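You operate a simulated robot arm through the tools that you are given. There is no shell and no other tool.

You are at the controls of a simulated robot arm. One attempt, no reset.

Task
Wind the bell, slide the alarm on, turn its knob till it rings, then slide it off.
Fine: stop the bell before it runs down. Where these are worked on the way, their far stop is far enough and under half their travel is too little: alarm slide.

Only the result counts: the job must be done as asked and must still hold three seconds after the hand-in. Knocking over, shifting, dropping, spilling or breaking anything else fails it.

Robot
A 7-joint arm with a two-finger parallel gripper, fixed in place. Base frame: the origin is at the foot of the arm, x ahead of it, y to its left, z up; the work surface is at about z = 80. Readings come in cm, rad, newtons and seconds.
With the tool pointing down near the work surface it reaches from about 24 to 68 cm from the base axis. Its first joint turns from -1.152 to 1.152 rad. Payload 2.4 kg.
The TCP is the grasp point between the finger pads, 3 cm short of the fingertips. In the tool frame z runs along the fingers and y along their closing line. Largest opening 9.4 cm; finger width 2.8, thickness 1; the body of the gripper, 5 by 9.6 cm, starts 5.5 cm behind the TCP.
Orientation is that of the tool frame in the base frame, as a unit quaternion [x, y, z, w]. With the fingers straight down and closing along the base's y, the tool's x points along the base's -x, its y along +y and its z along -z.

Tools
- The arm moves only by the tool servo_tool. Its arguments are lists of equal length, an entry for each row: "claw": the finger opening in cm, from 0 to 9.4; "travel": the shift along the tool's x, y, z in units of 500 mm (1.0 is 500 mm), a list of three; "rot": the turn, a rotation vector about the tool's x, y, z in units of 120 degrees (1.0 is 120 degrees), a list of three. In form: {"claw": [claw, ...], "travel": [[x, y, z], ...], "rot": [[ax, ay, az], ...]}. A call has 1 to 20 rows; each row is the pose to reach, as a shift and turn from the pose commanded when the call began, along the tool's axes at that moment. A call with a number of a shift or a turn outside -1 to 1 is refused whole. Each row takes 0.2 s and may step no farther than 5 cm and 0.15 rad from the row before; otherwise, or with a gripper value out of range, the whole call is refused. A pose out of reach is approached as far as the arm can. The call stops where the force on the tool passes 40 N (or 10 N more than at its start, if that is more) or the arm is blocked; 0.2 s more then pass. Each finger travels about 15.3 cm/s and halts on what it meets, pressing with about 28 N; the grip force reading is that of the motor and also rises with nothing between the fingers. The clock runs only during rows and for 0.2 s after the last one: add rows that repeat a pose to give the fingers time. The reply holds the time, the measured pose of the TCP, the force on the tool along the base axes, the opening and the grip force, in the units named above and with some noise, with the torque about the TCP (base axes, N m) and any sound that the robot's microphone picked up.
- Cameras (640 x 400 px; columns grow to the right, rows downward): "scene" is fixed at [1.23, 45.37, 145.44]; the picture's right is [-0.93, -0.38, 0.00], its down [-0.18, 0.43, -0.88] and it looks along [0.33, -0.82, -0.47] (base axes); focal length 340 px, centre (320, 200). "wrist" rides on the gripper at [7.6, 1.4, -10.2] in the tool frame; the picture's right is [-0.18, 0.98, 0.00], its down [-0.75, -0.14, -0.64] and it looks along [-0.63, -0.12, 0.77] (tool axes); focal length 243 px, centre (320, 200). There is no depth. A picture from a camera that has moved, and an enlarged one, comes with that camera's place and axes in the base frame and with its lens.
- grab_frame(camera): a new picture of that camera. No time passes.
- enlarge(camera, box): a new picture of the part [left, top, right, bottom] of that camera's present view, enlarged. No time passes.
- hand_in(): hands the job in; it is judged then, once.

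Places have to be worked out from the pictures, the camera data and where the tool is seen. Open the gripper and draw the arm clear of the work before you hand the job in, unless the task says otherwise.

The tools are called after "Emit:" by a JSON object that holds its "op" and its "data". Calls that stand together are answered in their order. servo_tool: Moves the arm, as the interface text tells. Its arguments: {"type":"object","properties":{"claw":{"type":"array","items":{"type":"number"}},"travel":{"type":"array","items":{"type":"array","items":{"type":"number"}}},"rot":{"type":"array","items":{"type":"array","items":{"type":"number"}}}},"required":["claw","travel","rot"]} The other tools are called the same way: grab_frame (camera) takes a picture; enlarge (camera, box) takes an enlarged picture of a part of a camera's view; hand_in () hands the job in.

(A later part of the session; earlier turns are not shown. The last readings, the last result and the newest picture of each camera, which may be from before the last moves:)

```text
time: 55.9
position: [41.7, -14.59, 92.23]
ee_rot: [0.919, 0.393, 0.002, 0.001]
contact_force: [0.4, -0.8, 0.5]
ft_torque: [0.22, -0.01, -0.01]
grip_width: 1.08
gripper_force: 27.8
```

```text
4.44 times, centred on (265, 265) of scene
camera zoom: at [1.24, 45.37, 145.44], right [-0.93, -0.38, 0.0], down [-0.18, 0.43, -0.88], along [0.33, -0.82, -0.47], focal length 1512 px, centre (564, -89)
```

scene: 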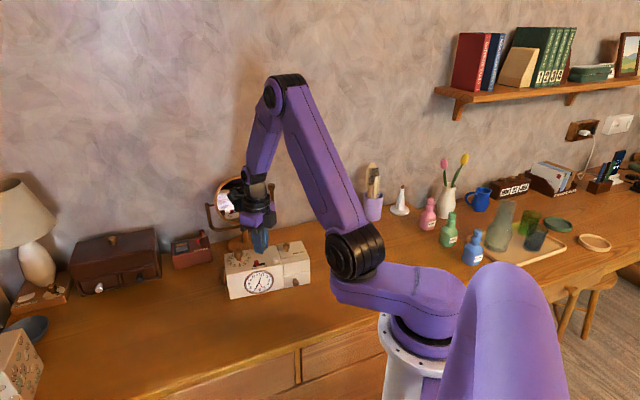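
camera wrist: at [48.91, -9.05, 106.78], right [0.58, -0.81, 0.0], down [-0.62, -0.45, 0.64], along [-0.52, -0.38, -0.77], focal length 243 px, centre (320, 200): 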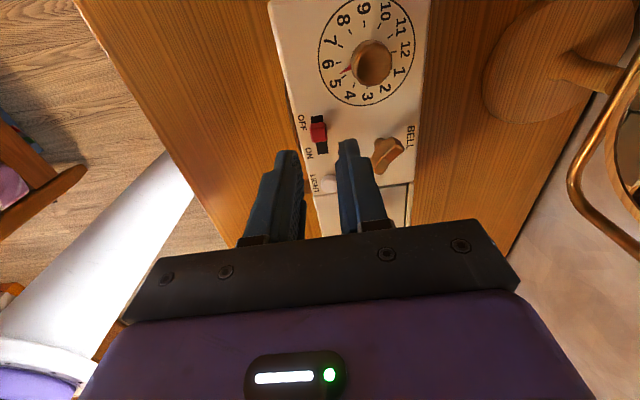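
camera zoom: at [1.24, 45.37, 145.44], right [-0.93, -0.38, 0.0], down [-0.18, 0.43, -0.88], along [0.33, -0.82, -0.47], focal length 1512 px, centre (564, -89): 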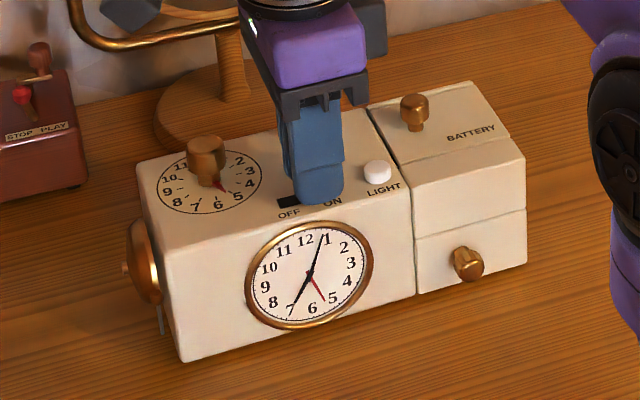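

The side loads have dropped to about zero, the slider has stopped at its ON end, and the clock moved only about 2 mm. I'll release the slider and lift off to verify.

Emit:
{"op": "servo_tool", "data": {"claw": [1.8, 2.4, 2.4, 2.4, 2.4, 2.4], "travel": [[0, 0, 0], [0, 0, 0], [0, 0, -0.03], [0, 0, -0.07], [0, 0, -0.11], [0, 0, -0.15]], "rot": [[0, 0, 0], [0, 0, 0], [0, 0, 0], [0, 0, 0], [0, 0, 0], [0, 0, 0]]}}

Emit:
{"op": "grab_frame", "data": {"camera": "wrist"}}

Emit:
{"op": "enlarge", "data": {"camera": "scene", "box": [225, 238, 285, 278]}}

Emit:
{"op": "enlarge", "data": {"camera": "scene", "box": [200, 220, 330, 310]}}

```text
time: 57.3
position: [41.8, -14.3, 99.93]
ee_rot: [0.919, 0.394, 0.001, 0.0]
contact_force: [0.5, -0.3, 0.0]
ft_torque: [0.02, 0.02, 0.01]
grip_width: 2.39
gripper_force: 0.0
```

```text
taken
camera wrist: at [48.0, -9.84, 110.3], right [0.58, -0.81, 0.0], down [-0.62, -0.45, 0.64], along [-0.52, -0.38, -0.77], focal length 243 px, centre (320, 200)
```

wrist: 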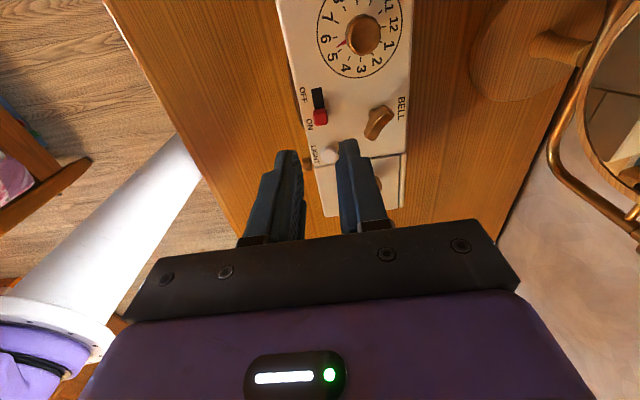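

```text
10.00 times, centred on (255, 258) of scene
camera zoom: at [1.23, 45.37, 145.44], right [-0.93, -0.38, 0.0], down [-0.18, 0.43, -0.88], along [0.33, -0.82, -0.47], focal length 3402 px, centre (970, -380)
```

zoom: 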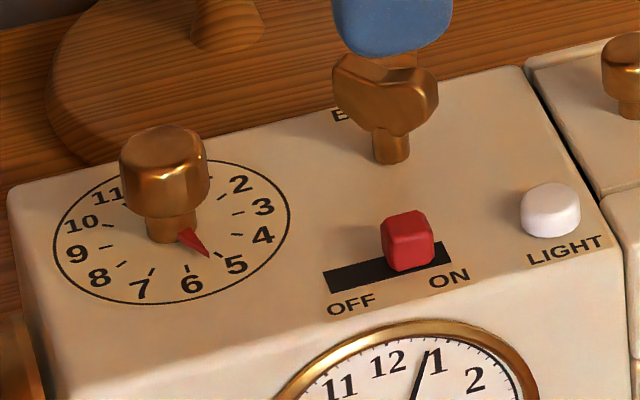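

```text
4.44 times, centred on (265, 265) of scene
camera zoom: at [1.23, 45.37, 145.44], right [-0.93, -0.38, 0.0], down [-0.18, 0.43, -0.88], along [0.33, -0.82, -0.47], focal length 1512 px, centre (564, -89)
```

zoom: 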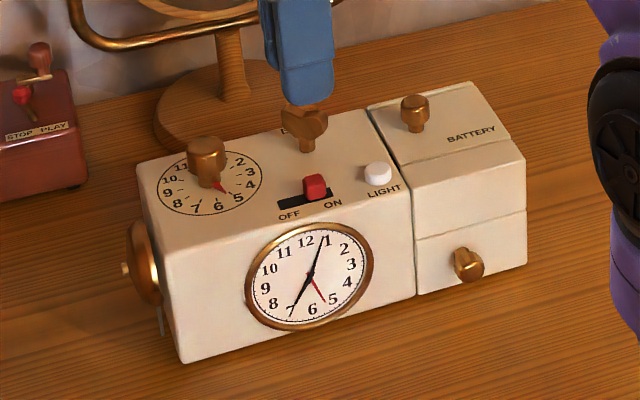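

The slider sits at ON with the same margin as it had at OFF. I'll read the clock face and the pointer closely now.

Emit:
{"op": "enlarge", "data": {"camera": "scene", "box": [247, 262, 292, 297]}}

Emit:
{"op": "enlarge", "data": {"camera": "wrist", "box": [275, 0, 415, 150]}}

Emit:
{"op": "enlarge", "data": {"camera": "wrist", "box": [305, 0, 405, 90]}}

```text
11.43 times, centred on (270, 280) of scene
camera zoom: at [1.23, 45.37, 145.44], right [-0.93, -0.38, 0.0], down [-0.18, 0.43, -0.88], along [0.33, -0.82, -0.47], focal length 3888 px, centre (897, -709)
```

zoom: 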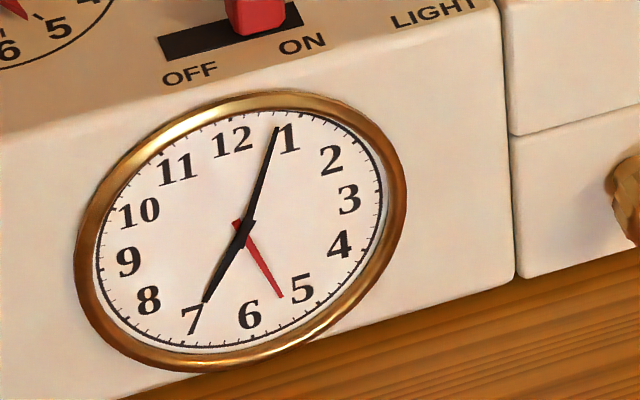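

```text
2.67 times, centred on (345, 75) of wrist
camera zoom: at [48.0, -9.84, 110.3], right [0.58, -0.81, 0.0], down [-0.62, -0.45, 0.64], along [-0.52, -0.38, -0.77], focal length 647 px, centre (253, 533)
```

zoom: 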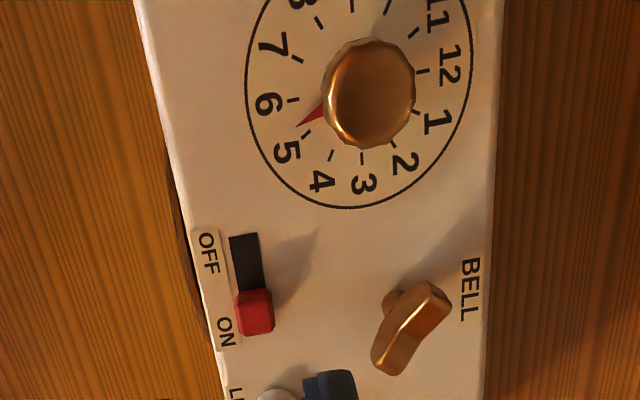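

```text
4.44 times, centred on (355, 45) of wrist
camera zoom: at [48.0, -9.84, 110.3], right [0.58, -0.81, 0.0], down [-0.62, -0.45, 0.64], along [-0.52, -0.38, -0.77], focal length 1078 px, centre (164, 889)
```

zoom: 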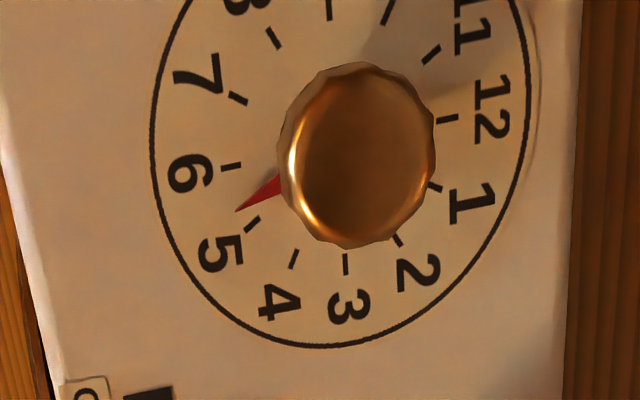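

The clock reads about 7:04, the pointer is near 5.3, and the knob axis is near (48.1, -13.2). I'll move above the knob with the tool pre-rotated 53° counter-clockwise, so it ends up aligned with the slider after the turn.

Emit:
{"op": "servo_tool", "data": {"claw": [2.6, 3.0, 3.4, 3.4, 3.4, 3.4, 3.4], "travel": [[0.015, 0.0108, 0.0], [0.03, 0.0216, 0.01], [0.045, 0.0324, 0.02], [0.06, 0.0433, 0.03], [0.075, 0.0541, 0.04], [0.09, 0.0649, 0.05], [0.105, 0.0757, 0.058]], "rot": [[0, 0, -0.063], [0, 0, -0.126], [0, 0, -0.189], [0, 0, -0.252], [0, 0, -0.315], [0, 0, -0.378], [0, 0, -0.44]]}}

Emit:
{"op": "grab_frame", "data": {"camera": "wrist"}}

Emit:
{"op": "enlarge", "data": {"camera": "scene", "box": [205, 215, 285, 275]}}

```text
time: 58.9
position: [48.01, -13.09, 96.87]
ee_rot: [0.647, 0.762, -0.001, 0.002]
contact_force: [-0.8, -0.5, 0.6]
ft_torque: [0.02, 0.02, 0.01]
grip_width: 3.38
gripper_force: 0.0
```

```text
taken
camera wrist: at [48.17, -5.52, 107.28], right [1.0, -0.02, 0.0], down [-0.02, -0.77, 0.64], along [-0.01, -0.64, -0.77], focal length 243 px, centre (320, 200)
```

wrist: 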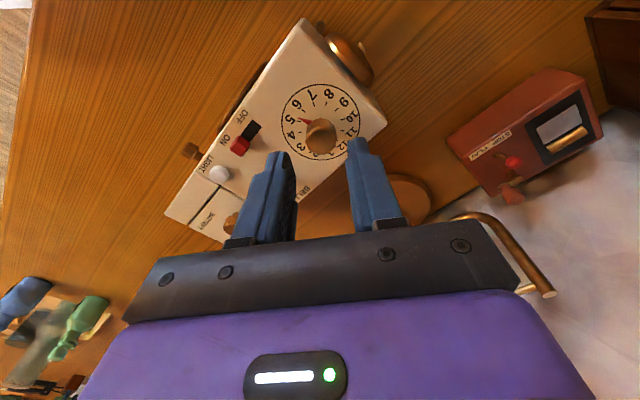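

```text
6.67 times, centred on (245, 245) of scene
camera zoom: at [1.23, 45.37, 145.44], right [-0.93, -0.38, 0.0], down [-0.18, 0.43, -0.88], along [0.33, -0.82, -0.47], focal length 2268 px, centre (820, -100)
```

zoom: 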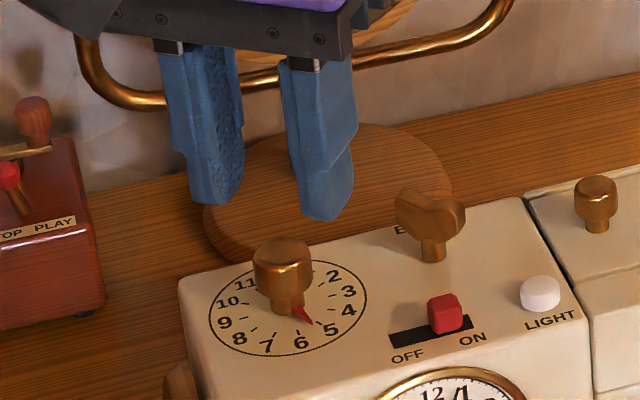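

The tool is above the knob. I'll check the knob's position between the fingers with a zoom.

Emit:
{"op": "enlarge", "data": {"camera": "wrist", "box": [260, 70, 390, 200]}}

```text
3.08 times, centred on (325, 135) of wrist
camera zoom: at [48.17, -5.52, 107.28], right [1.0, -0.02, 0.0], down [-0.02, -0.77, 0.64], along [-0.01, -0.64, -0.77], focal length 746 px, centre (305, 400)
```

zoom: 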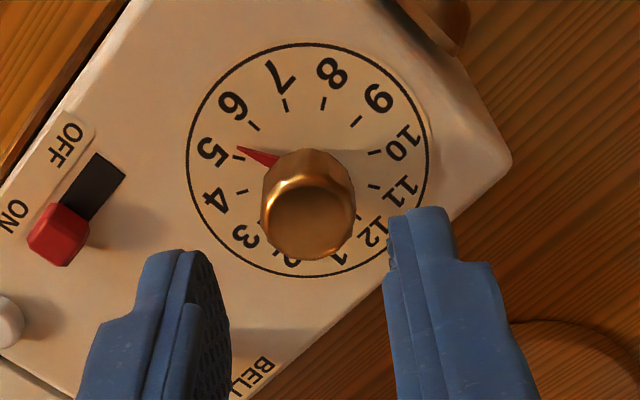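

The knob axis is at about (48.1, -13.1), nearly centred. I'll descend to tip height z of about 89.9 and close on the knob cap.

Emit:
{"op": "servo_tool", "data": {"claw": [3.4, 3.4, 3.4, 3.4, 2.6, 1.6, 1.6, 1.6], "travel": [[0.0017, 0.0017, 0.03], [0.0017, 0.0017, 0.06], [0.0017, 0.0017, 0.079], [0.0017, 0.0017, 0.079], [0.0017, 0.0017, 0.079], [0.0017, 0.0017, 0.079], [0.0017, 0.0017, 0.079], [0.0017, 0.0017, 0.079]], "rot": [[0, 0, 0], [0, 0, 0], [0, 0, 0], [0, 0, 0], [0, 0, 0], [0, 0, 0], [0, 0, 0], [0, 0, 0]]}}

Emit:
{"op": "enlarge", "data": {"camera": "scene", "box": [200, 220, 330, 310]}}

Emit:
{"op": "enlarge", "data": {"camera": "wrist", "box": [240, 50, 400, 210]}}

```text
time: 60.7
position: [48.0, -12.98, 93.0]
ee_rot: [0.648, 0.762, 0.001, 0.001]
contact_force: [2.5, 3.7, -0.9]
ft_torque: [-0.33, -0.08, 0.02]
grip_width: 2.14
gripper_force: 27.8
```

```text
4.44 times, centred on (265, 265) of scene
camera zoom: at [1.24, 45.38, 145.44], right [-0.93, -0.38, 0.0], down [-0.18, 0.43, -0.88], along [0.33, -0.82, -0.47], focal length 1512 px, centre (564, -89)
```

zoom: 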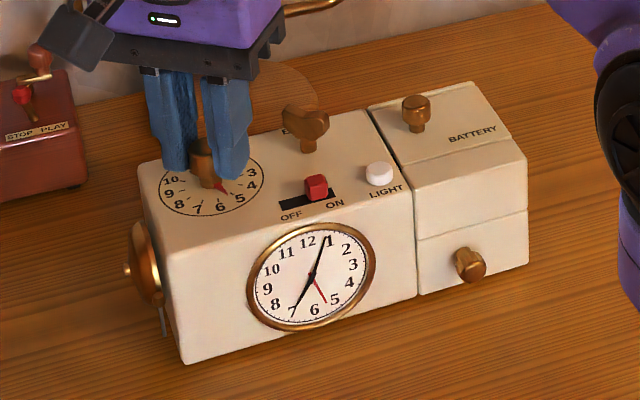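

```text
2.50 times, centred on (320, 130) of wrist
camera zoom: at [48.13, -5.38, 103.38], right [1.0, -0.02, 0.0], down [-0.02, -0.77, 0.64], along [-0.01, -0.64, -0.77], focal length 606 px, centre (320, 375)
```

zoom: 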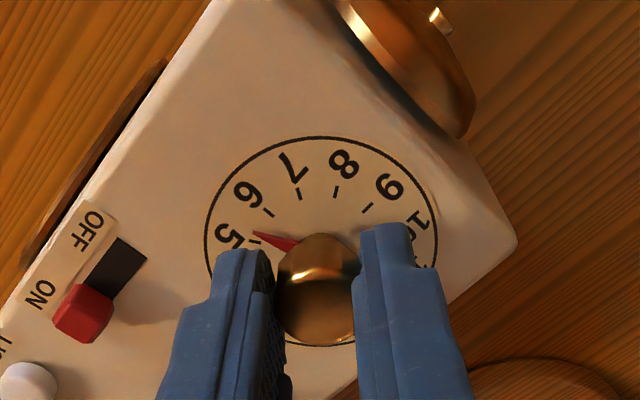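

The knob is gripped (2.14 cm) and the clock is steady. I'll press lightly and turn clockwise about 34° first, then check pointer and clock.

Emit:
{"op": "servo_tool", "data": {"claw": [1.6, 1.6, 1.6, 1.6, 1.6, 1.6, 1.6, 1.6], "travel": [[0, 0, 0.002], [0, 0, 0.003], [0, 0, 0.003], [0, 0, 0.0025], [0, 0, 0.0025], [0, 0, 0.002], [0, 0, 0.002], [0, 0, 0.002]], "rot": [[0, 0, 0], [0, 0, 0], [0, 0, 0.03], [0, 0, 0.06], [0, 0, 0.09], [0, 0, 0.12], [0, 0, 0.15], [0, 0, 0.18]]}}

Emit:
{"op": "enlarge", "data": {"camera": "scene", "box": [200, 220, 330, 310]}}

Emit:
{"op": "enlarge", "data": {"camera": "wrist", "box": [240, 50, 400, 210]}}

```text
time: 62.5
position: [47.99, -13.04, 92.73]
ee_rot: [0.78, 0.626, 0.0, 0.0]
contact_force: [-6.8, 6.1, 17.6]
ft_torque: [0.14, 0.21, -0.03]
grip_width: 2.14
gripper_force: 28.2
```

```text
4.44 times, centred on (265, 265) of scene
camera zoom: at [1.18, 45.4, 145.43], right [-0.93, -0.38, 0.0], down [-0.18, 0.43, -0.88], along [0.33, -0.82, -0.47], focal length 1512 px, centre (564, -89)
```

zoom: 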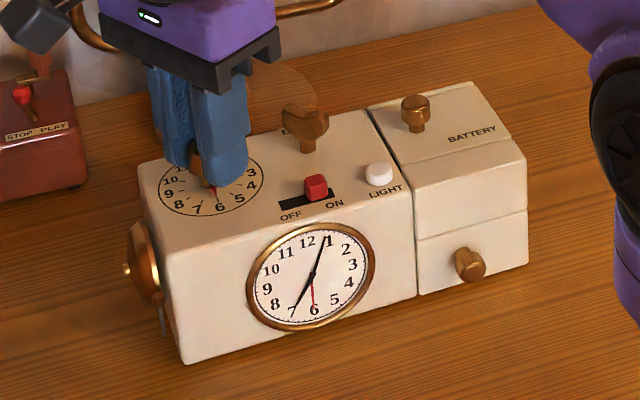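

```text
2.50 times, centred on (320, 130) of wrist
camera zoom: at [51.03, -6.06, 103.24], right [0.92, -0.39, 0.0], down [-0.3, -0.7, 0.64], along [-0.25, -0.59, -0.77], focal length 606 px, centre (320, 375)
```

zoom: 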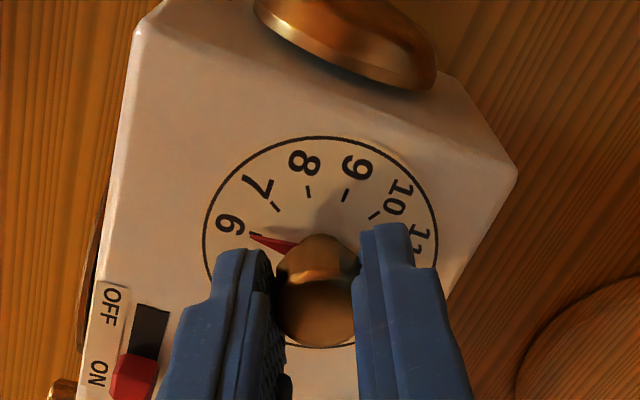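

The pointer is now at 6 and the red hand followed, with the clock unmoved. About 32° is left, so I'll turn 22° more and then go in small steps.

Emit:
{"op": "servo_tool", "data": {"claw": [1.6, 1.6, 1.6, 1.6, 1.6, 1.6], "travel": [[0.0004, -0.0006, -0.0004], [0.0004, -0.0006, -0.0004], [0.0004, -0.0006, -0.0004], [0.0004, -0.0006, -0.0006], [0.0004, -0.0006, -0.0006], [0.0004, -0.0006, -0.0006]], "rot": [[0, 0, 0.03], [0, 0, 0.06], [0, 0, 0.09], [0, 0, 0.12], [0, 0, 0.15], [0, 0, 0.18]]}}

Emit:
{"op": "enlarge", "data": {"camera": "scene", "box": [200, 220, 330, 310]}}

Emit:
{"op": "enlarge", "data": {"camera": "wrist", "box": [240, 50, 400, 210]}}

```text
time: 63.9
position: [48.03, -13.1, 92.98]
ee_rot: [0.884, 0.468, 0.002, 0.001]
contact_force: [1.1, 0.3, -0.1]
ft_torque: [0.37, -0.39, 0.02]
grip_width: 2.13
gripper_force: 27.9
```

```text
4.44 times, centred on (265, 265) of scene
camera zoom: at [1.24, 45.37, 145.44], right [-0.93, -0.38, 0.0], down [-0.18, 0.43, -0.88], along [0.33, -0.82, -0.47], focal length 1512 px, centre (564, -89)
```

zoom: 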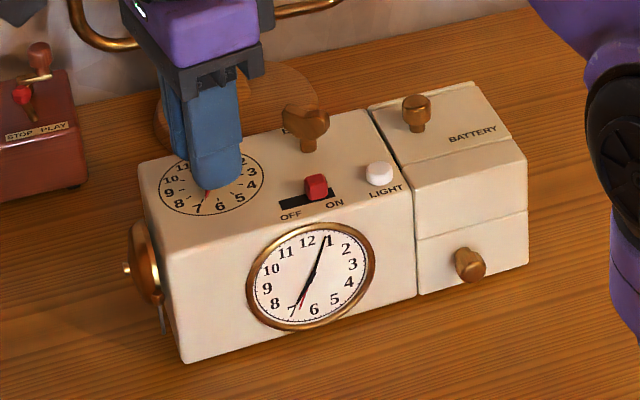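

```text
2.50 times, centred on (320, 130) of wrist
camera zoom: at [53.48, -7.73, 103.26], right [0.71, -0.7, 0.0], down [-0.54, -0.54, 0.64], along [-0.45, -0.46, -0.77], focal length 606 px, centre (320, 375)
```

zoom: 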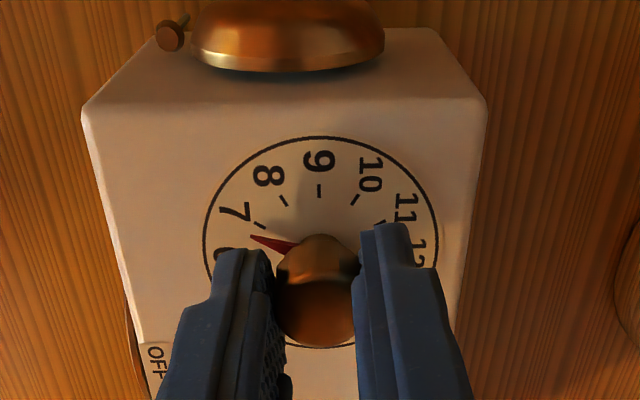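

The pointer is at about 6.7, there is no ring yet, and the tool is nearly aligned with the slot. From here I'll make small steps and listen for the bell.

Emit:
{"op": "servo_tool", "data": {"claw": [1.6, 1.6], "travel": [[0, 0, 0.001], [0, 0, 0.001]], "rot": [[0, 0, 0.02], [0, 0, 0.04]]}}

Emit:
{"op": "enlarge", "data": {"camera": "wrist", "box": [240, 50, 400, 210]}}

```text
time: 64.5
position: [48.15, -13.11, 92.89]
ee_rot: [0.902, 0.431, 0.0, 0.001]
contact_force: [-1.5, -0.9, 0.8]
ft_torque: [-0.08, 0.2, 0.0]
grip_width: 2.11
gripper_force: 27.8
```

```text
2.50 times, centred on (320, 130) of wrist
camera zoom: at [53.92, -8.16, 103.24], right [0.65, -0.76, 0.0], down [-0.58, -0.5, 0.64], along [-0.49, -0.42, -0.77], focal length 606 px, centre (320, 375)
```

zoom: 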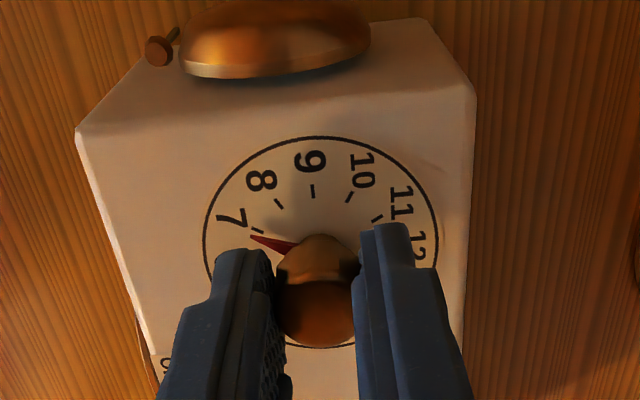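

The pointer is at about 6.85. One small step at a time now.

Emit:
{"op": "servo_tool", "data": {"claw": [1.6], "travel": [[0, 0, 0]], "rot": [[0, 0, 0.02]]}}

```text
time: 64.9
position: [48.08, -13.08, 92.74]
ee_rot: [0.911, 0.413, 0.002, 0.0]
contact_force: [-1.4, -0.2, 0.2]
ft_torque: [0.23, -0.19, -0.03]
grip_width: 2.12
gripper_force: 28.0
```

No ring yet at about 6.93. I'll take another 2.4° step.

Emit:
{"op": "servo_tool", "data": {"claw": [1.6], "travel": [[0, 0, 0]], "rot": [[0, 0, 0.02]]}}

```text
time: 65.3
position: [48.12, -13.19, 92.81]
ee_rot: [0.92, 0.392, 0.002, 0.0]
contact_force: [-0.9, 0.5, 0.2]
ft_torque: [0.25, -0.22, 0.01]
grip_width: 2.12
gripper_force: 27.7
```

Still silent. I'll zoom on the dial and face to see how far the pointer is from the time.

Emit:
{"op": "enlarge", "data": {"camera": "wrist", "box": [280, 80, 370, 170]}}

Emit:
{"op": "enlarge", "data": {"camera": "scene", "box": [247, 262, 292, 297]}}

Emit:
{"op": "enlarge", "data": {"camera": "scene", "box": [200, 220, 330, 310]}}

```text
4.44 times, centred on (325, 125) of wrist
camera zoom: at [54.37, -8.68, 103.28], right [0.58, -0.81, 0.0], down [-0.62, -0.45, 0.64], along [-0.52, -0.38, -0.77], focal length 1078 px, centre (298, 533)
```

zoom: 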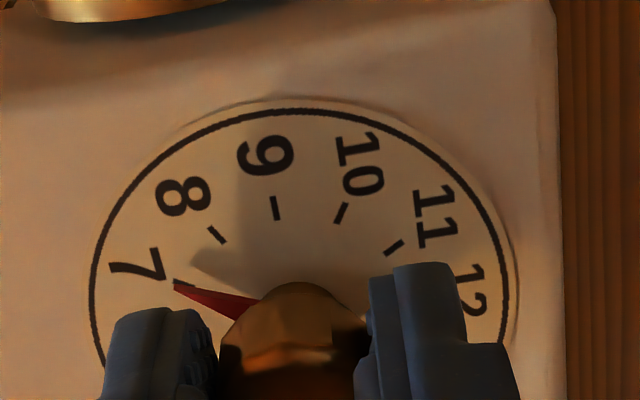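

```text
11.43 times, centred on (270, 280) of scene
camera zoom: at [1.24, 45.37, 145.44], right [-0.93, -0.38, 0.0], down [-0.18, 0.43, -0.88], along [0.33, -0.82, -0.47], focal length 3888 px, centre (897, -709)
```

zoom: 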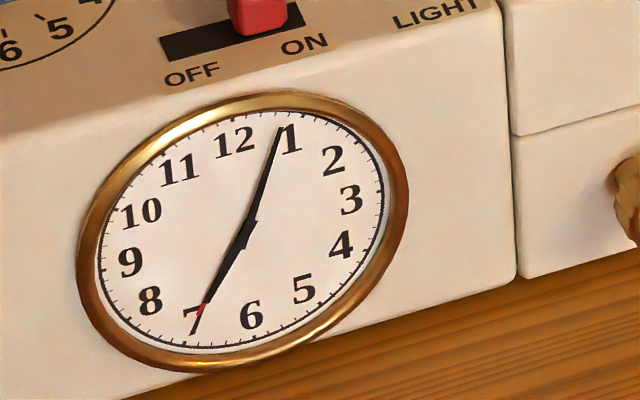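

```text
4.44 times, centred on (265, 265) of scene
camera zoom: at [1.24, 45.37, 145.44], right [-0.93, -0.38, 0.0], down [-0.18, 0.43, -0.88], along [0.33, -0.82, -0.47], focal length 1512 px, centre (564, -89)
```

zoom: 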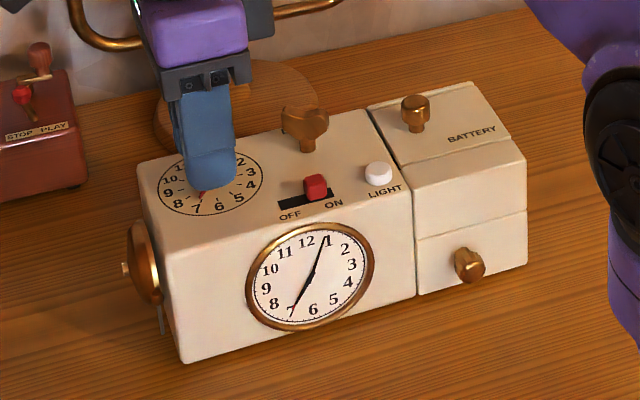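

The red hand is almost under the hour hand, so only a couple of degrees remain. I'll make another small step.

Emit:
{"op": "servo_tool", "data": {"claw": [1.6], "travel": [[0, 0, 0]], "rot": [[0, 0, 0.014]]}}

```text
time: 65.7
position: [48.14, -13.07, 92.85]
ee_rot: [0.925, 0.381, 0.001, 0.0]
contact_force: [-0.5, -0.8, -0.3]
ft_torque: [-0.23, 0.49, -0.01]
grip_width: 2.13
gripper_force: 28.6
```

Still silent, so another small step.

Emit:
{"op": "servo_tool", "data": {"claw": [1.6], "travel": [[0, 0, 0]], "rot": [[0, 0, 0.014]]}}

```text
time: 66.1
position: [48.22, -13.18, 92.85]
ee_rot: [0.93, 0.367, 0.001, 0.001]
contact_force: [0.1, -1.2, 0.4]
ft_torque: [-0.26, 0.29, 0.02]
grip_width: 2.15
gripper_force: 28.3
```

No sound reported yet. I'll look at the hands again before going on.

Emit:
{"op": "enlarge", "data": {"camera": "wrist", "box": [280, 80, 370, 170]}}

Emit:
{"op": "enlarge", "data": {"camera": "scene", "box": [255, 275, 285, 299]}}

```text
4.44 times, centred on (325, 125) of wrist
camera zoom: at [54.6, -9.01, 103.27], right [0.54, -0.84, 0.0], down [-0.65, -0.41, 0.64], along [-0.54, -0.34, -0.77], focal length 1078 px, centre (298, 533)
```

zoom: 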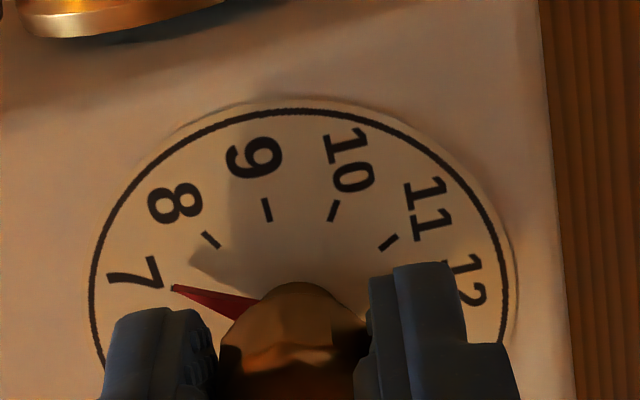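

```text
16.00 times, centred on (270, 287) of scene
camera zoom: at [1.23, 45.37, 145.44], right [-0.93, -0.38, 0.0], down [-0.18, 0.43, -0.88], along [0.33, -0.82, -0.47], focal length 5443 px, centre (1120, -1192)
```

zoom: 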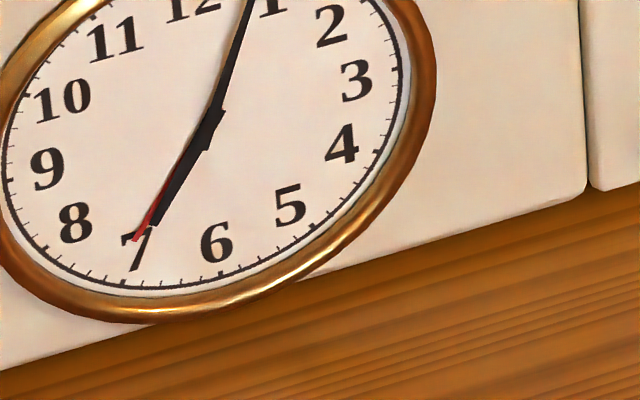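

The red hand is now right at the hour hand, perhaps a degree or two past it, with no bell yet. I'll keep turning in small steps and listening.

Emit:
{"op": "servo_tool", "data": {"claw": [1.6], "travel": [[0, 0, 0]], "rot": [[0, 0, 0.015]]}}

```text
time: 66.5
position: [48.21, -13.09, 92.79]
ee_rot: [0.936, 0.353, 0.002, 0.0]
contact_force: [1.2, 0.6, -0.3]
ft_torque: [-0.33, 0.49, -0.01]
grip_width: 2.09
gripper_force: 28.3
```

Emit:
{"op": "servo_tool", "data": {"claw": [1.6], "travel": [[0, 0, 0]], "rot": [[0, 0, 0.015]]}}

```text
time: 66.9
position: [48.23, -13.03, 92.89]
ee_rot: [0.941, 0.337, 0.001, 0.001]
contact_force: [2.2, 2.6, 0.0]
ft_torque: [-0.28, 0.48, -0.03]
grip_width: 2.16
gripper_force: 28.5
```

Still no sound after two more steps. I'll check whether the pointer is actually following, and whether the clock and slider are unchanged.

Emit:
{"op": "enlarge", "data": {"camera": "wrist", "box": [280, 80, 370, 170]}}

Emit:
{"op": "enlarge", "data": {"camera": "scene", "box": [247, 262, 292, 297]}}

Emit:
{"op": "enlarge", "data": {"camera": "scene", "box": [200, 220, 330, 310]}}

```text
4.44 times, centred on (325, 125) of wrist
camera zoom: at [54.85, -9.44, 103.28], right [0.48, -0.88, 0.0], down [-0.67, -0.37, 0.64], along [-0.56, -0.31, -0.77], focal length 1078 px, centre (298, 533)
```

zoom: 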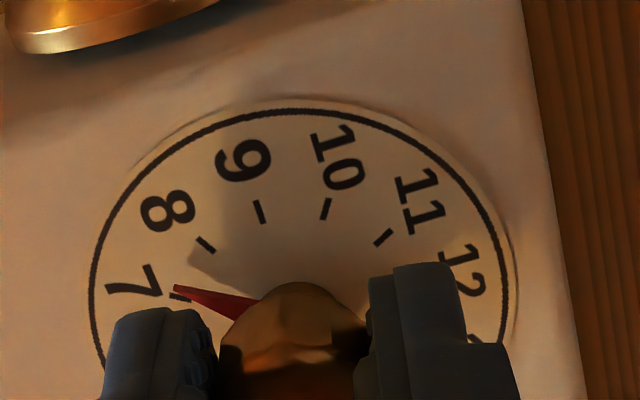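

```text
11.43 times, centred on (270, 280) of scene
camera zoom: at [1.24, 45.38, 145.44], right [-0.93, -0.38, 0.0], down [-0.18, 0.43, -0.88], along [0.33, -0.82, -0.47], focal length 3888 px, centre (897, -709)
```

zoom: 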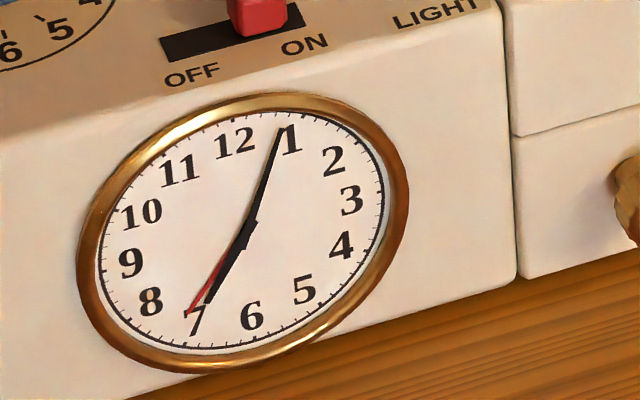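

```text
4.44 times, centred on (265, 265) of scene
camera zoom: at [1.24, 45.38, 145.44], right [-0.93, -0.38, 0.0], down [-0.18, 0.43, -0.88], along [0.33, -0.82, -0.47], focal length 1512 px, centre (564, -89)
```

zoom: 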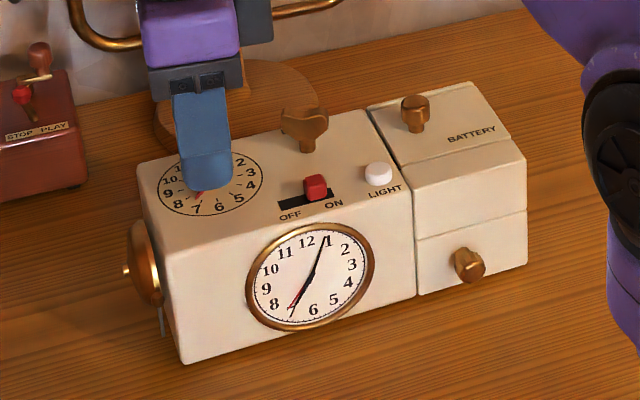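

The pointer follows the knob and has passed the hour hand (about 7.2 against 7:05) without a ring. I'll turn slowly back counter-clockwise across the current time, in case it rings when the time meets the setting from that side.

Emit:
{"op": "servo_tool", "data": {"claw": [1.6, 1.6], "travel": [[0, 0, 0.001], [0, 0, 0.001]], "rot": [[0, 0, -0.01], [0, 0, -0.02]]}}

```text
time: 67.5
position: [48.17, -13.05, 92.77]
ee_rot: [0.934, 0.356, 0.001, 0.001]
contact_force: [-1.2, 3.8, 10.9]
ft_torque: [0.08, 0.17, -0.01]
grip_width: 2.12
gripper_force: 28.2
```

Silent so far, at an angle of about 42°. I'll continue back in small steps.

Emit:
{"op": "servo_tool", "data": {"claw": [1.6, 1.6], "travel": [[0, 0, 0], [0, 0, 0]], "rot": [[0, 0, -0.01], [0, 0, -0.02]]}}

Emit:
{"op": "enlarge", "data": {"camera": "scene", "box": [247, 262, 292, 297]}}

```text
time: 68.1
position: [48.08, -12.95, 92.87]
ee_rot: [0.926, 0.377, 0.001, 0.001]
contact_force: [-2.7, 5.7, 13.6]
ft_torque: [0.35, -0.1, 0.0]
grip_width: 2.12
gripper_force: 28.0
```

```text
11.43 times, centred on (270, 280) of scene
camera zoom: at [1.2, 45.39, 145.44], right [-0.93, -0.38, 0.0], down [-0.18, 0.43, -0.88], along [0.33, -0.82, -0.47], focal length 3888 px, centre (897, -709)
```

zoom: 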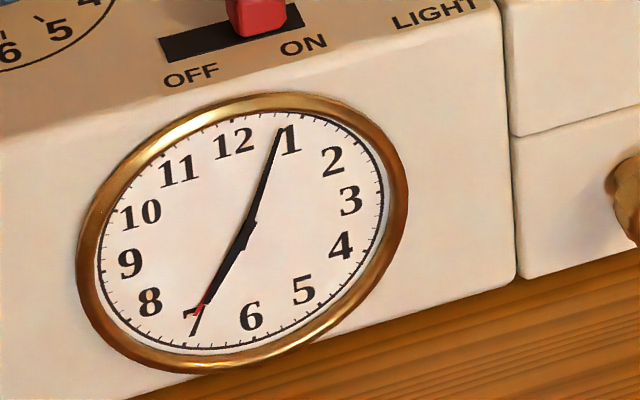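

The red hand is again hidden under the hour hand and still silent. I'll go back a bit more to finish this test.

Emit:
{"op": "servo_tool", "data": {"claw": [1.6, 1.6, 1.6, 1.6], "travel": [[0, 0, -0.0005], [0, 0, -0.0005], [0, 0, -0.0005], [0, 0, -0.0005]], "rot": [[0, 0, -0.01], [0, 0, -0.02], [0, 0, -0.03], [0, 0, -0.04]]}}

Emit:
{"op": "enlarge", "data": {"camera": "scene", "box": [200, 220, 330, 310]}}

```text
time: 69.1
position: [48.21, -13.16, 92.89]
ee_rot: [0.91, 0.416, 0.002, 0.0]
contact_force: [-0.1, 3.3, 16.8]
ft_torque: [0.28, -0.05, 0.01]
grip_width: 2.14
gripper_force: 27.7
```

```text
4.44 times, centred on (265, 265) of scene
camera zoom: at [1.2, 45.39, 145.44], right [-0.93, -0.38, 0.0], down [-0.18, 0.43, -0.88], along [0.33, -0.82, -0.47], focal length 1512 px, centre (564, -89)
```

zoom: 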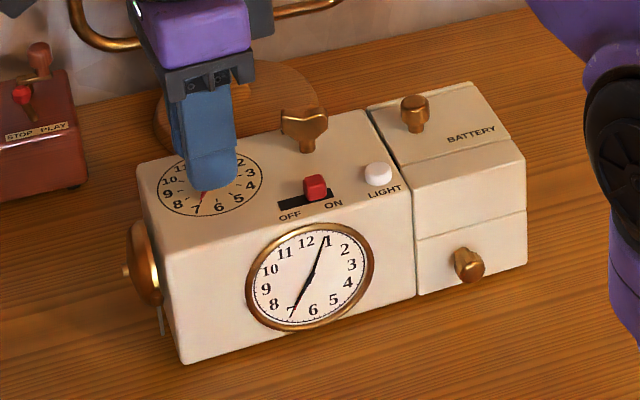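

No ring in either direction, so the bell may not count as wound. I'll look closely at the key and the clock for changes.

Emit:
{"op": "enlarge", "data": {"camera": "scene", "box": [225, 238, 285, 278]}}

Emit:
{"op": "grab_frame", "data": {"camera": "wrist"}}

```text
10.00 times, centred on (255, 258) of scene
camera zoom: at [1.2, 45.39, 145.44], right [-0.93, -0.38, 0.0], down [-0.18, 0.43, -0.88], along [0.33, -0.82, -0.47], focal length 3402 px, centre (970, -380)
```

zoom: 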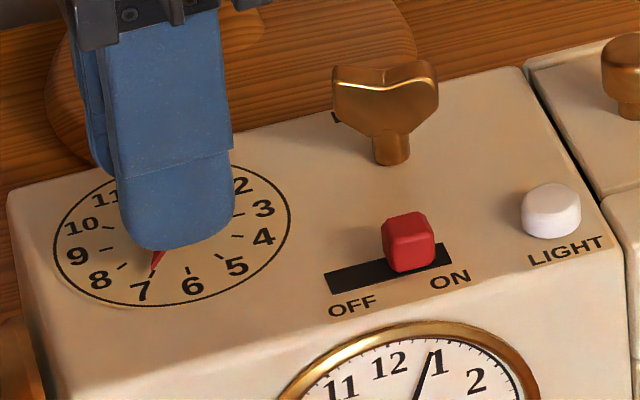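

```text
taken
camera wrist: at [54.12, -8.35, 103.25], right [0.62, -0.78, 0.0], down [-0.6, -0.48, 0.64], along [-0.5, -0.4, -0.77], focal length 243 px, centre (320, 200)
```

wrist: 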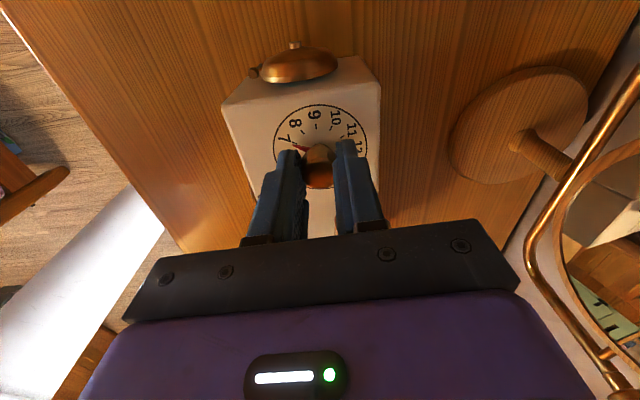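

The key now stands in a different direction than when I released it. It has turned back about 40° since 58 s, so the bell train has been running. I'll release the knob and lift now, then compare the key again over that interval.

Emit:
{"op": "servo_tool", "data": {"claw": [3.4, 3.4], "travel": [[0, 0, 0], [0, 0, -0.055]], "rot": [[0, 0, 0], [0, 0, 0]]}}

Emit:
{"op": "enlarge", "data": {"camera": "scene", "box": [225, 238, 285, 278]}}

Emit:
{"op": "grab_frame", "data": {"camera": "wrist"}}

```text
time: 69.7
position: [48.23, -12.91, 95.49]
ee_rot: [0.91, 0.415, 0.001, 0.0]
contact_force: [0.2, -0.1, 0.4]
ft_torque: [-0.02, 0.02, 0.0]
grip_width: 3.42
gripper_force: 0.1
```

```text
10.00 times, centred on (255, 258) of scene
camera zoom: at [1.23, 45.37, 145.44], right [-0.93, -0.38, 0.0], down [-0.18, 0.43, -0.88], along [0.33, -0.82, -0.47], focal length 3402 px, centre (970, -380)
```

zoom: 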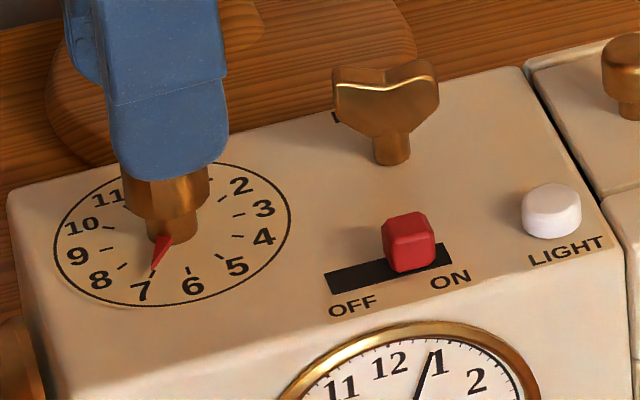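

```text
taken
camera wrist: at [54.18, -8.27, 105.95], right [0.62, -0.78, 0.0], down [-0.6, -0.48, 0.64], along [-0.5, -0.4, -0.77], focal length 243 px, centre (320, 200)
```

wrist: 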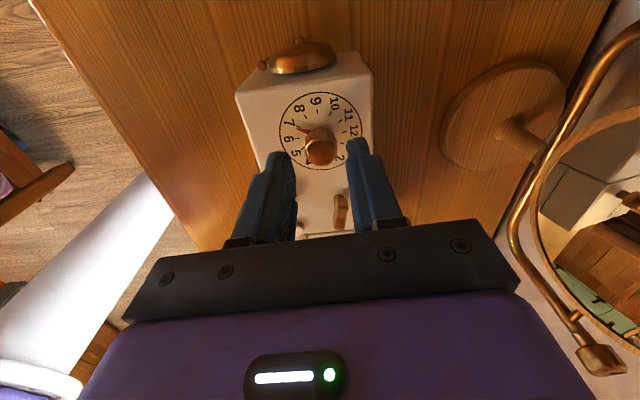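

I'll take a finer zoom on the key as a reference, to measure its motion precisely.

Emit:
{"op": "enlarge", "data": {"camera": "scene", "box": [254, 240, 274, 256]}}

Emit:
{"op": "enlarge", "data": {"camera": "wrist", "box": [290, 120, 390, 240]}}

```text
16.00 times, centred on (264, 248) of scene
camera zoom: at [1.23, 45.37, 145.44], right [-0.93, -0.38, 0.0], down [-0.18, 0.43, -0.88], along [0.33, -0.82, -0.47], focal length 5443 px, centre (1216, -568)
```

zoom: 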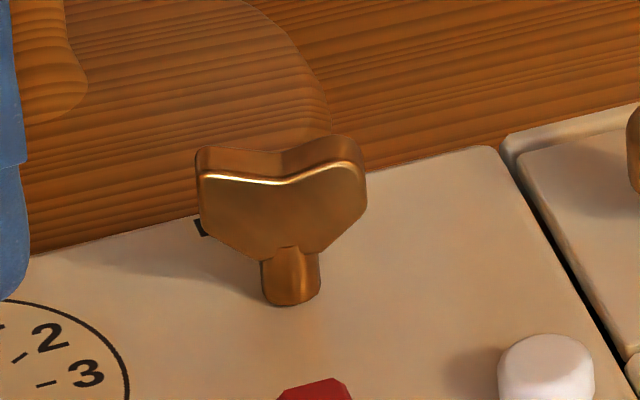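

```text
3.33 times, centred on (340, 180) of wrist
camera zoom: at [54.18, -8.27, 105.95], right [0.62, -0.78, 0.0], down [-0.6, -0.48, 0.64], along [-0.5, -0.4, -0.77], focal length 809 px, centre (253, 267)
```

zoom: 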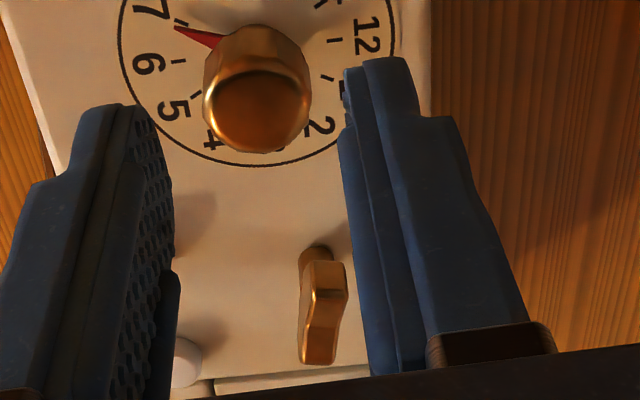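

The key turned about 17° counter-clockwise in the last 0.6 s, so the bell train is running now. I'll go straight to the slider, aligned to the slot and lowered around the block, and slide it off next.

Emit:
{"op": "servo_tool", "data": {"claw": [2.8, 2.4, 2.4, 2.4], "travel": [[-0.0533, -0.0399, 0.0], [-0.1066, -0.0797, 0.0], [-0.1066, -0.0797, 0.035], [-0.1066, -0.0797, 0.062]], "rot": [[0, 0, 0.011], [0, 0, 0.0217], [0, 0, 0.0217], [0, 0, 0.0217]]}}

Emit:
{"op": "enlarge", "data": {"camera": "wrist", "box": [250, 60, 410, 220]}}

Emit:
{"op": "enlarge", "data": {"camera": "scene", "box": [225, 238, 285, 278]}}

```text
time: 70.7
position: [41.55, -14.53, 92.43]
ee_rot: [0.919, 0.393, 0.001, 0.0]
contact_force: [0.7, -0.5, -0.2]
ft_torque: [0.04, 0.0, -0.01]
grip_width: 2.41
gripper_force: 0.0
```

```text
2.50 times, centred on (330, 140) of wrist
camera zoom: at [47.76, -10.08, 102.84], right [0.58, -0.81, 0.0], down [-0.62, -0.45, 0.64], along [-0.52, -0.38, -0.77], focal length 606 px, centre (295, 350)
```

zoom: 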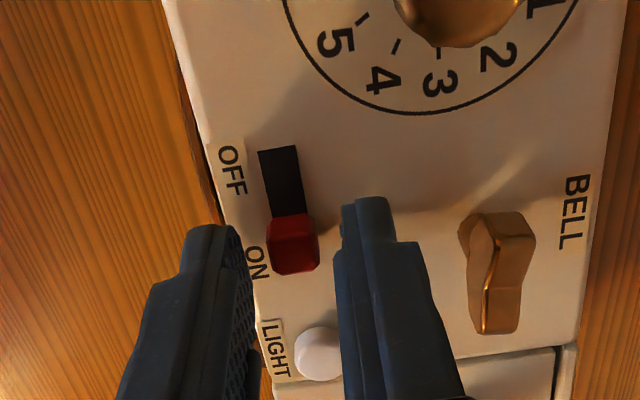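

```text
10.00 times, centred on (255, 258) of scene
camera zoom: at [1.23, 45.37, 145.44], right [-0.93, -0.38, 0.0], down [-0.18, 0.43, -0.88], along [0.33, -0.82, -0.47], focal length 3402 px, centre (970, -380)
```

zoom: 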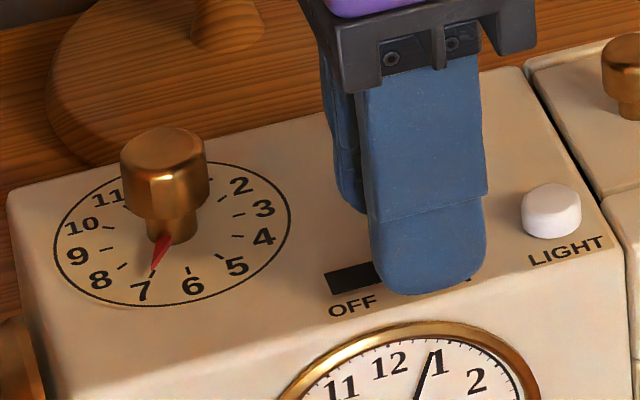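

The fingers straddle the block. Before closing, I'll zoom on the key from here to tell whether it's still turning or has stopped. No time passes while I look.

Emit:
{"op": "enlarge", "data": {"camera": "wrist", "box": [410, 130, 480, 200]}}

Emit:
{"op": "enlarge", "data": {"camera": "scene", "box": [254, 236, 284, 260]}}

Emit:
{"op": "enlarge", "data": {"camera": "scene", "box": [247, 262, 292, 297]}}

```text
5.71 times, centred on (445, 165) of wrist
camera zoom: at [47.76, -10.08, 102.84], right [0.58, -0.81, 0.0], down [-0.62, -0.45, 0.64], along [-0.52, -0.38, -0.77], focal length 1386 px, centre (-394, 400)
```

zoom: 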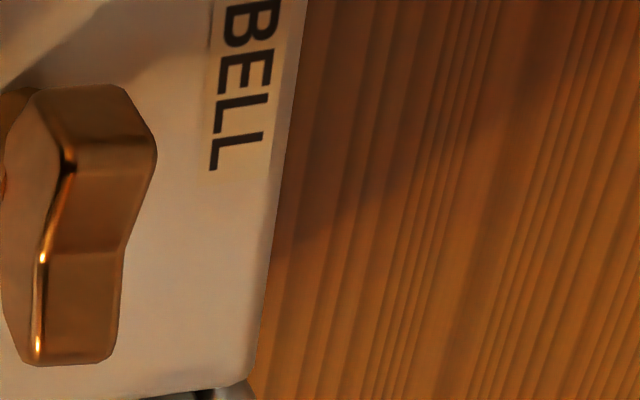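

```text
16.00 times, centred on (269, 248) of scene
camera zoom: at [1.23, 45.37, 145.44], right [-0.93, -0.38, 0.0], down [-0.18, 0.43, -0.88], along [0.33, -0.82, -0.47], focal length 5443 px, centre (1136, -568)
```

zoom: 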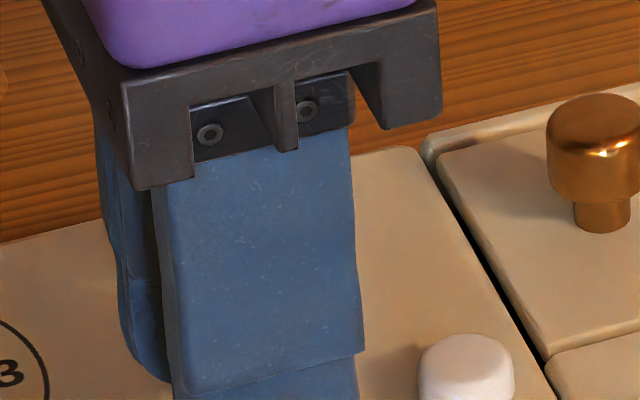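

```text
11.43 times, centred on (270, 280) of scene
camera zoom: at [1.23, 45.37, 145.44], right [-0.93, -0.38, 0.0], down [-0.18, 0.43, -0.88], along [0.33, -0.82, -0.47], focal length 3888 px, centre (897, -709)
```

zoom: 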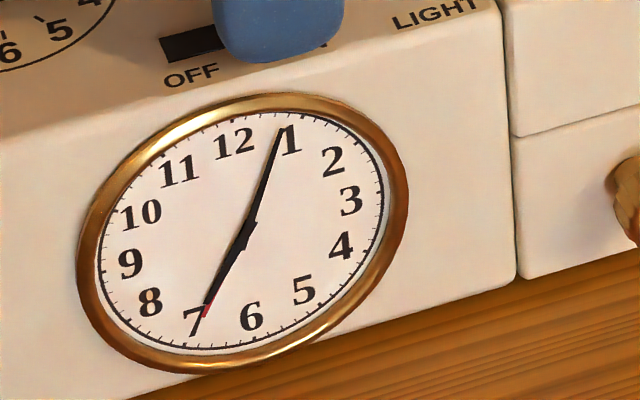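

By the same edges, I measure the key's direction as about 9° at 58 s, 35° at 69.7 s and 40° at 70.7 s. That is a slow, steady unwinding since the hands met around 65 s, with most of the winding left. I'll close on the block and hold a moment to confirm it keeps turning past its rest direction, which means the bell is really running.

Emit:
{"op": "servo_tool", "data": {"claw": [1.8, 0.8, 0.8, 0.8, 0.8, 0.8, 0.8, 0.8, 0.8, 0.8], "travel": [[0, 0.001, 0], [0, 0.001, 0], [0, 0.001, 0], [0, 0.001, 0], [0, 0.001, 0], [0, 0.001, 0], [0, 0.001, 0], [0, 0.001, 0], [0, 0.001, 0], [0, 0.001, 0]], "rot": [[0, 0, 0], [0, 0, 0], [0, 0, 0], [0, 0, 0], [0, 0, 0], [0, 0, 0], [0, 0, 0], [0, 0, 0], [0, 0, 0], [0, 0, 0]]}}

Emit:
{"op": "enlarge", "data": {"camera": "wrist", "box": [410, 130, 480, 200]}}

Emit:
{"op": "enlarge", "data": {"camera": "wrist", "box": [250, 60, 410, 220]}}

```text
time: 72.9
position: [41.63, -14.56, 92.47]
ee_rot: [0.919, 0.394, 0.001, 0.001]
contact_force: [-3.8, 3.9, 2.1]
ft_torque: [0.14, 0.12, 0.01]
grip_width: 1.09
gripper_force: 28.0
```

```text
5.71 times, centred on (445, 165) of wrist
camera zoom: at [47.81, -10.09, 102.86], right [0.59, -0.81, 0.0], down [-0.62, -0.45, 0.64], along [-0.52, -0.38, -0.77], focal length 1386 px, centre (-394, 400)
```

zoom: 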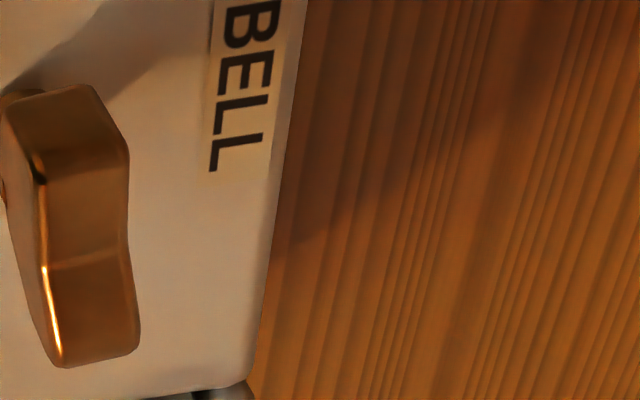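

```text
2.50 times, centred on (330, 140) of wrist
camera zoom: at [47.81, -10.09, 102.86], right [0.59, -0.81, 0.0], down [-0.62, -0.45, 0.64], along [-0.52, -0.38, -0.77], focal length 606 px, centre (295, 350)
```

zoom: 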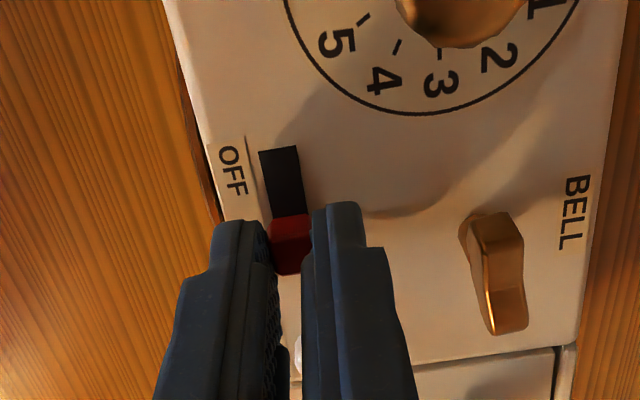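

The key moved from 40° to 53° in 2.2 s, past its rest direction, so the bell is running and far from run down. Now I'll slide the alarm back to OFF with a light press.

Emit:
{"op": "servo_tool", "data": {"claw": [0.8, 0.8, 0.8, 0.8, 0.8, 0.8], "travel": [[0.004, -0.0005, 0.0015], [0.01, -0.0005, 0.0015], [0.016, -0.0005, 0.0015], [0.021, -0.0005, 0.0012], [0.025, -0.0005, 0.0012], [0.025, -0.0005, 0.001]], "rot": [[0, 0, 0], [0, 0, 0], [0, 0, 0], [0, 0, 0], [0, 0, 0], [0, 0, 0]]}}

Emit:
{"op": "enlarge", "data": {"camera": "wrist", "box": [250, 60, 490, 220]}}

Emit:
{"op": "enlarge", "data": {"camera": "scene", "box": [200, 220, 330, 310]}}

```text
time: 74.3
position: [42.47, -13.65, 92.31]
ee_rot: [0.919, 0.394, 0.001, 0.001]
contact_force: [-10.6, 4.8, 21.4]
ft_torque: [0.13, 0.32, -0.06]
grip_width: 1.14
gripper_force: 28.0
```

```text
2.50 times, centred on (370, 140) of wrist
camera zoom: at [48.67, -9.14, 102.73], right [0.58, -0.81, 0.0], down [-0.62, -0.45, 0.64], along [-0.52, -0.38, -0.77], focal length 606 px, centre (195, 350)
```

zoom: 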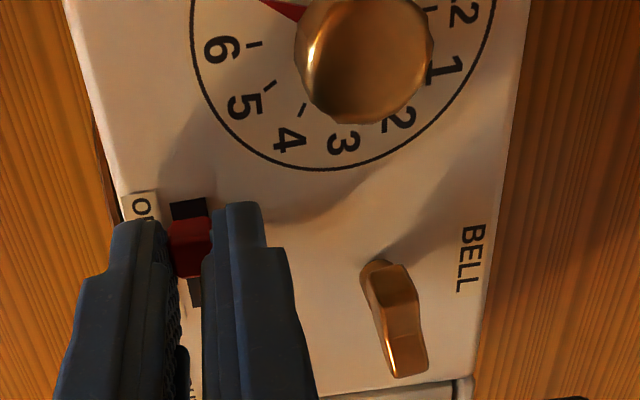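

```text
4.44 times, centred on (265, 265) of scene
camera zoom: at [1.17, 45.39, 145.44], right [-0.93, -0.38, 0.0], down [-0.18, 0.43, -0.88], along [0.33, -0.82, -0.47], focal length 1512 px, centre (564, -89)
```

zoom: 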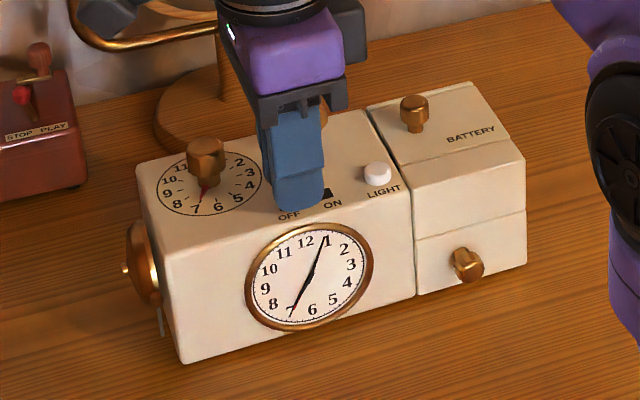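

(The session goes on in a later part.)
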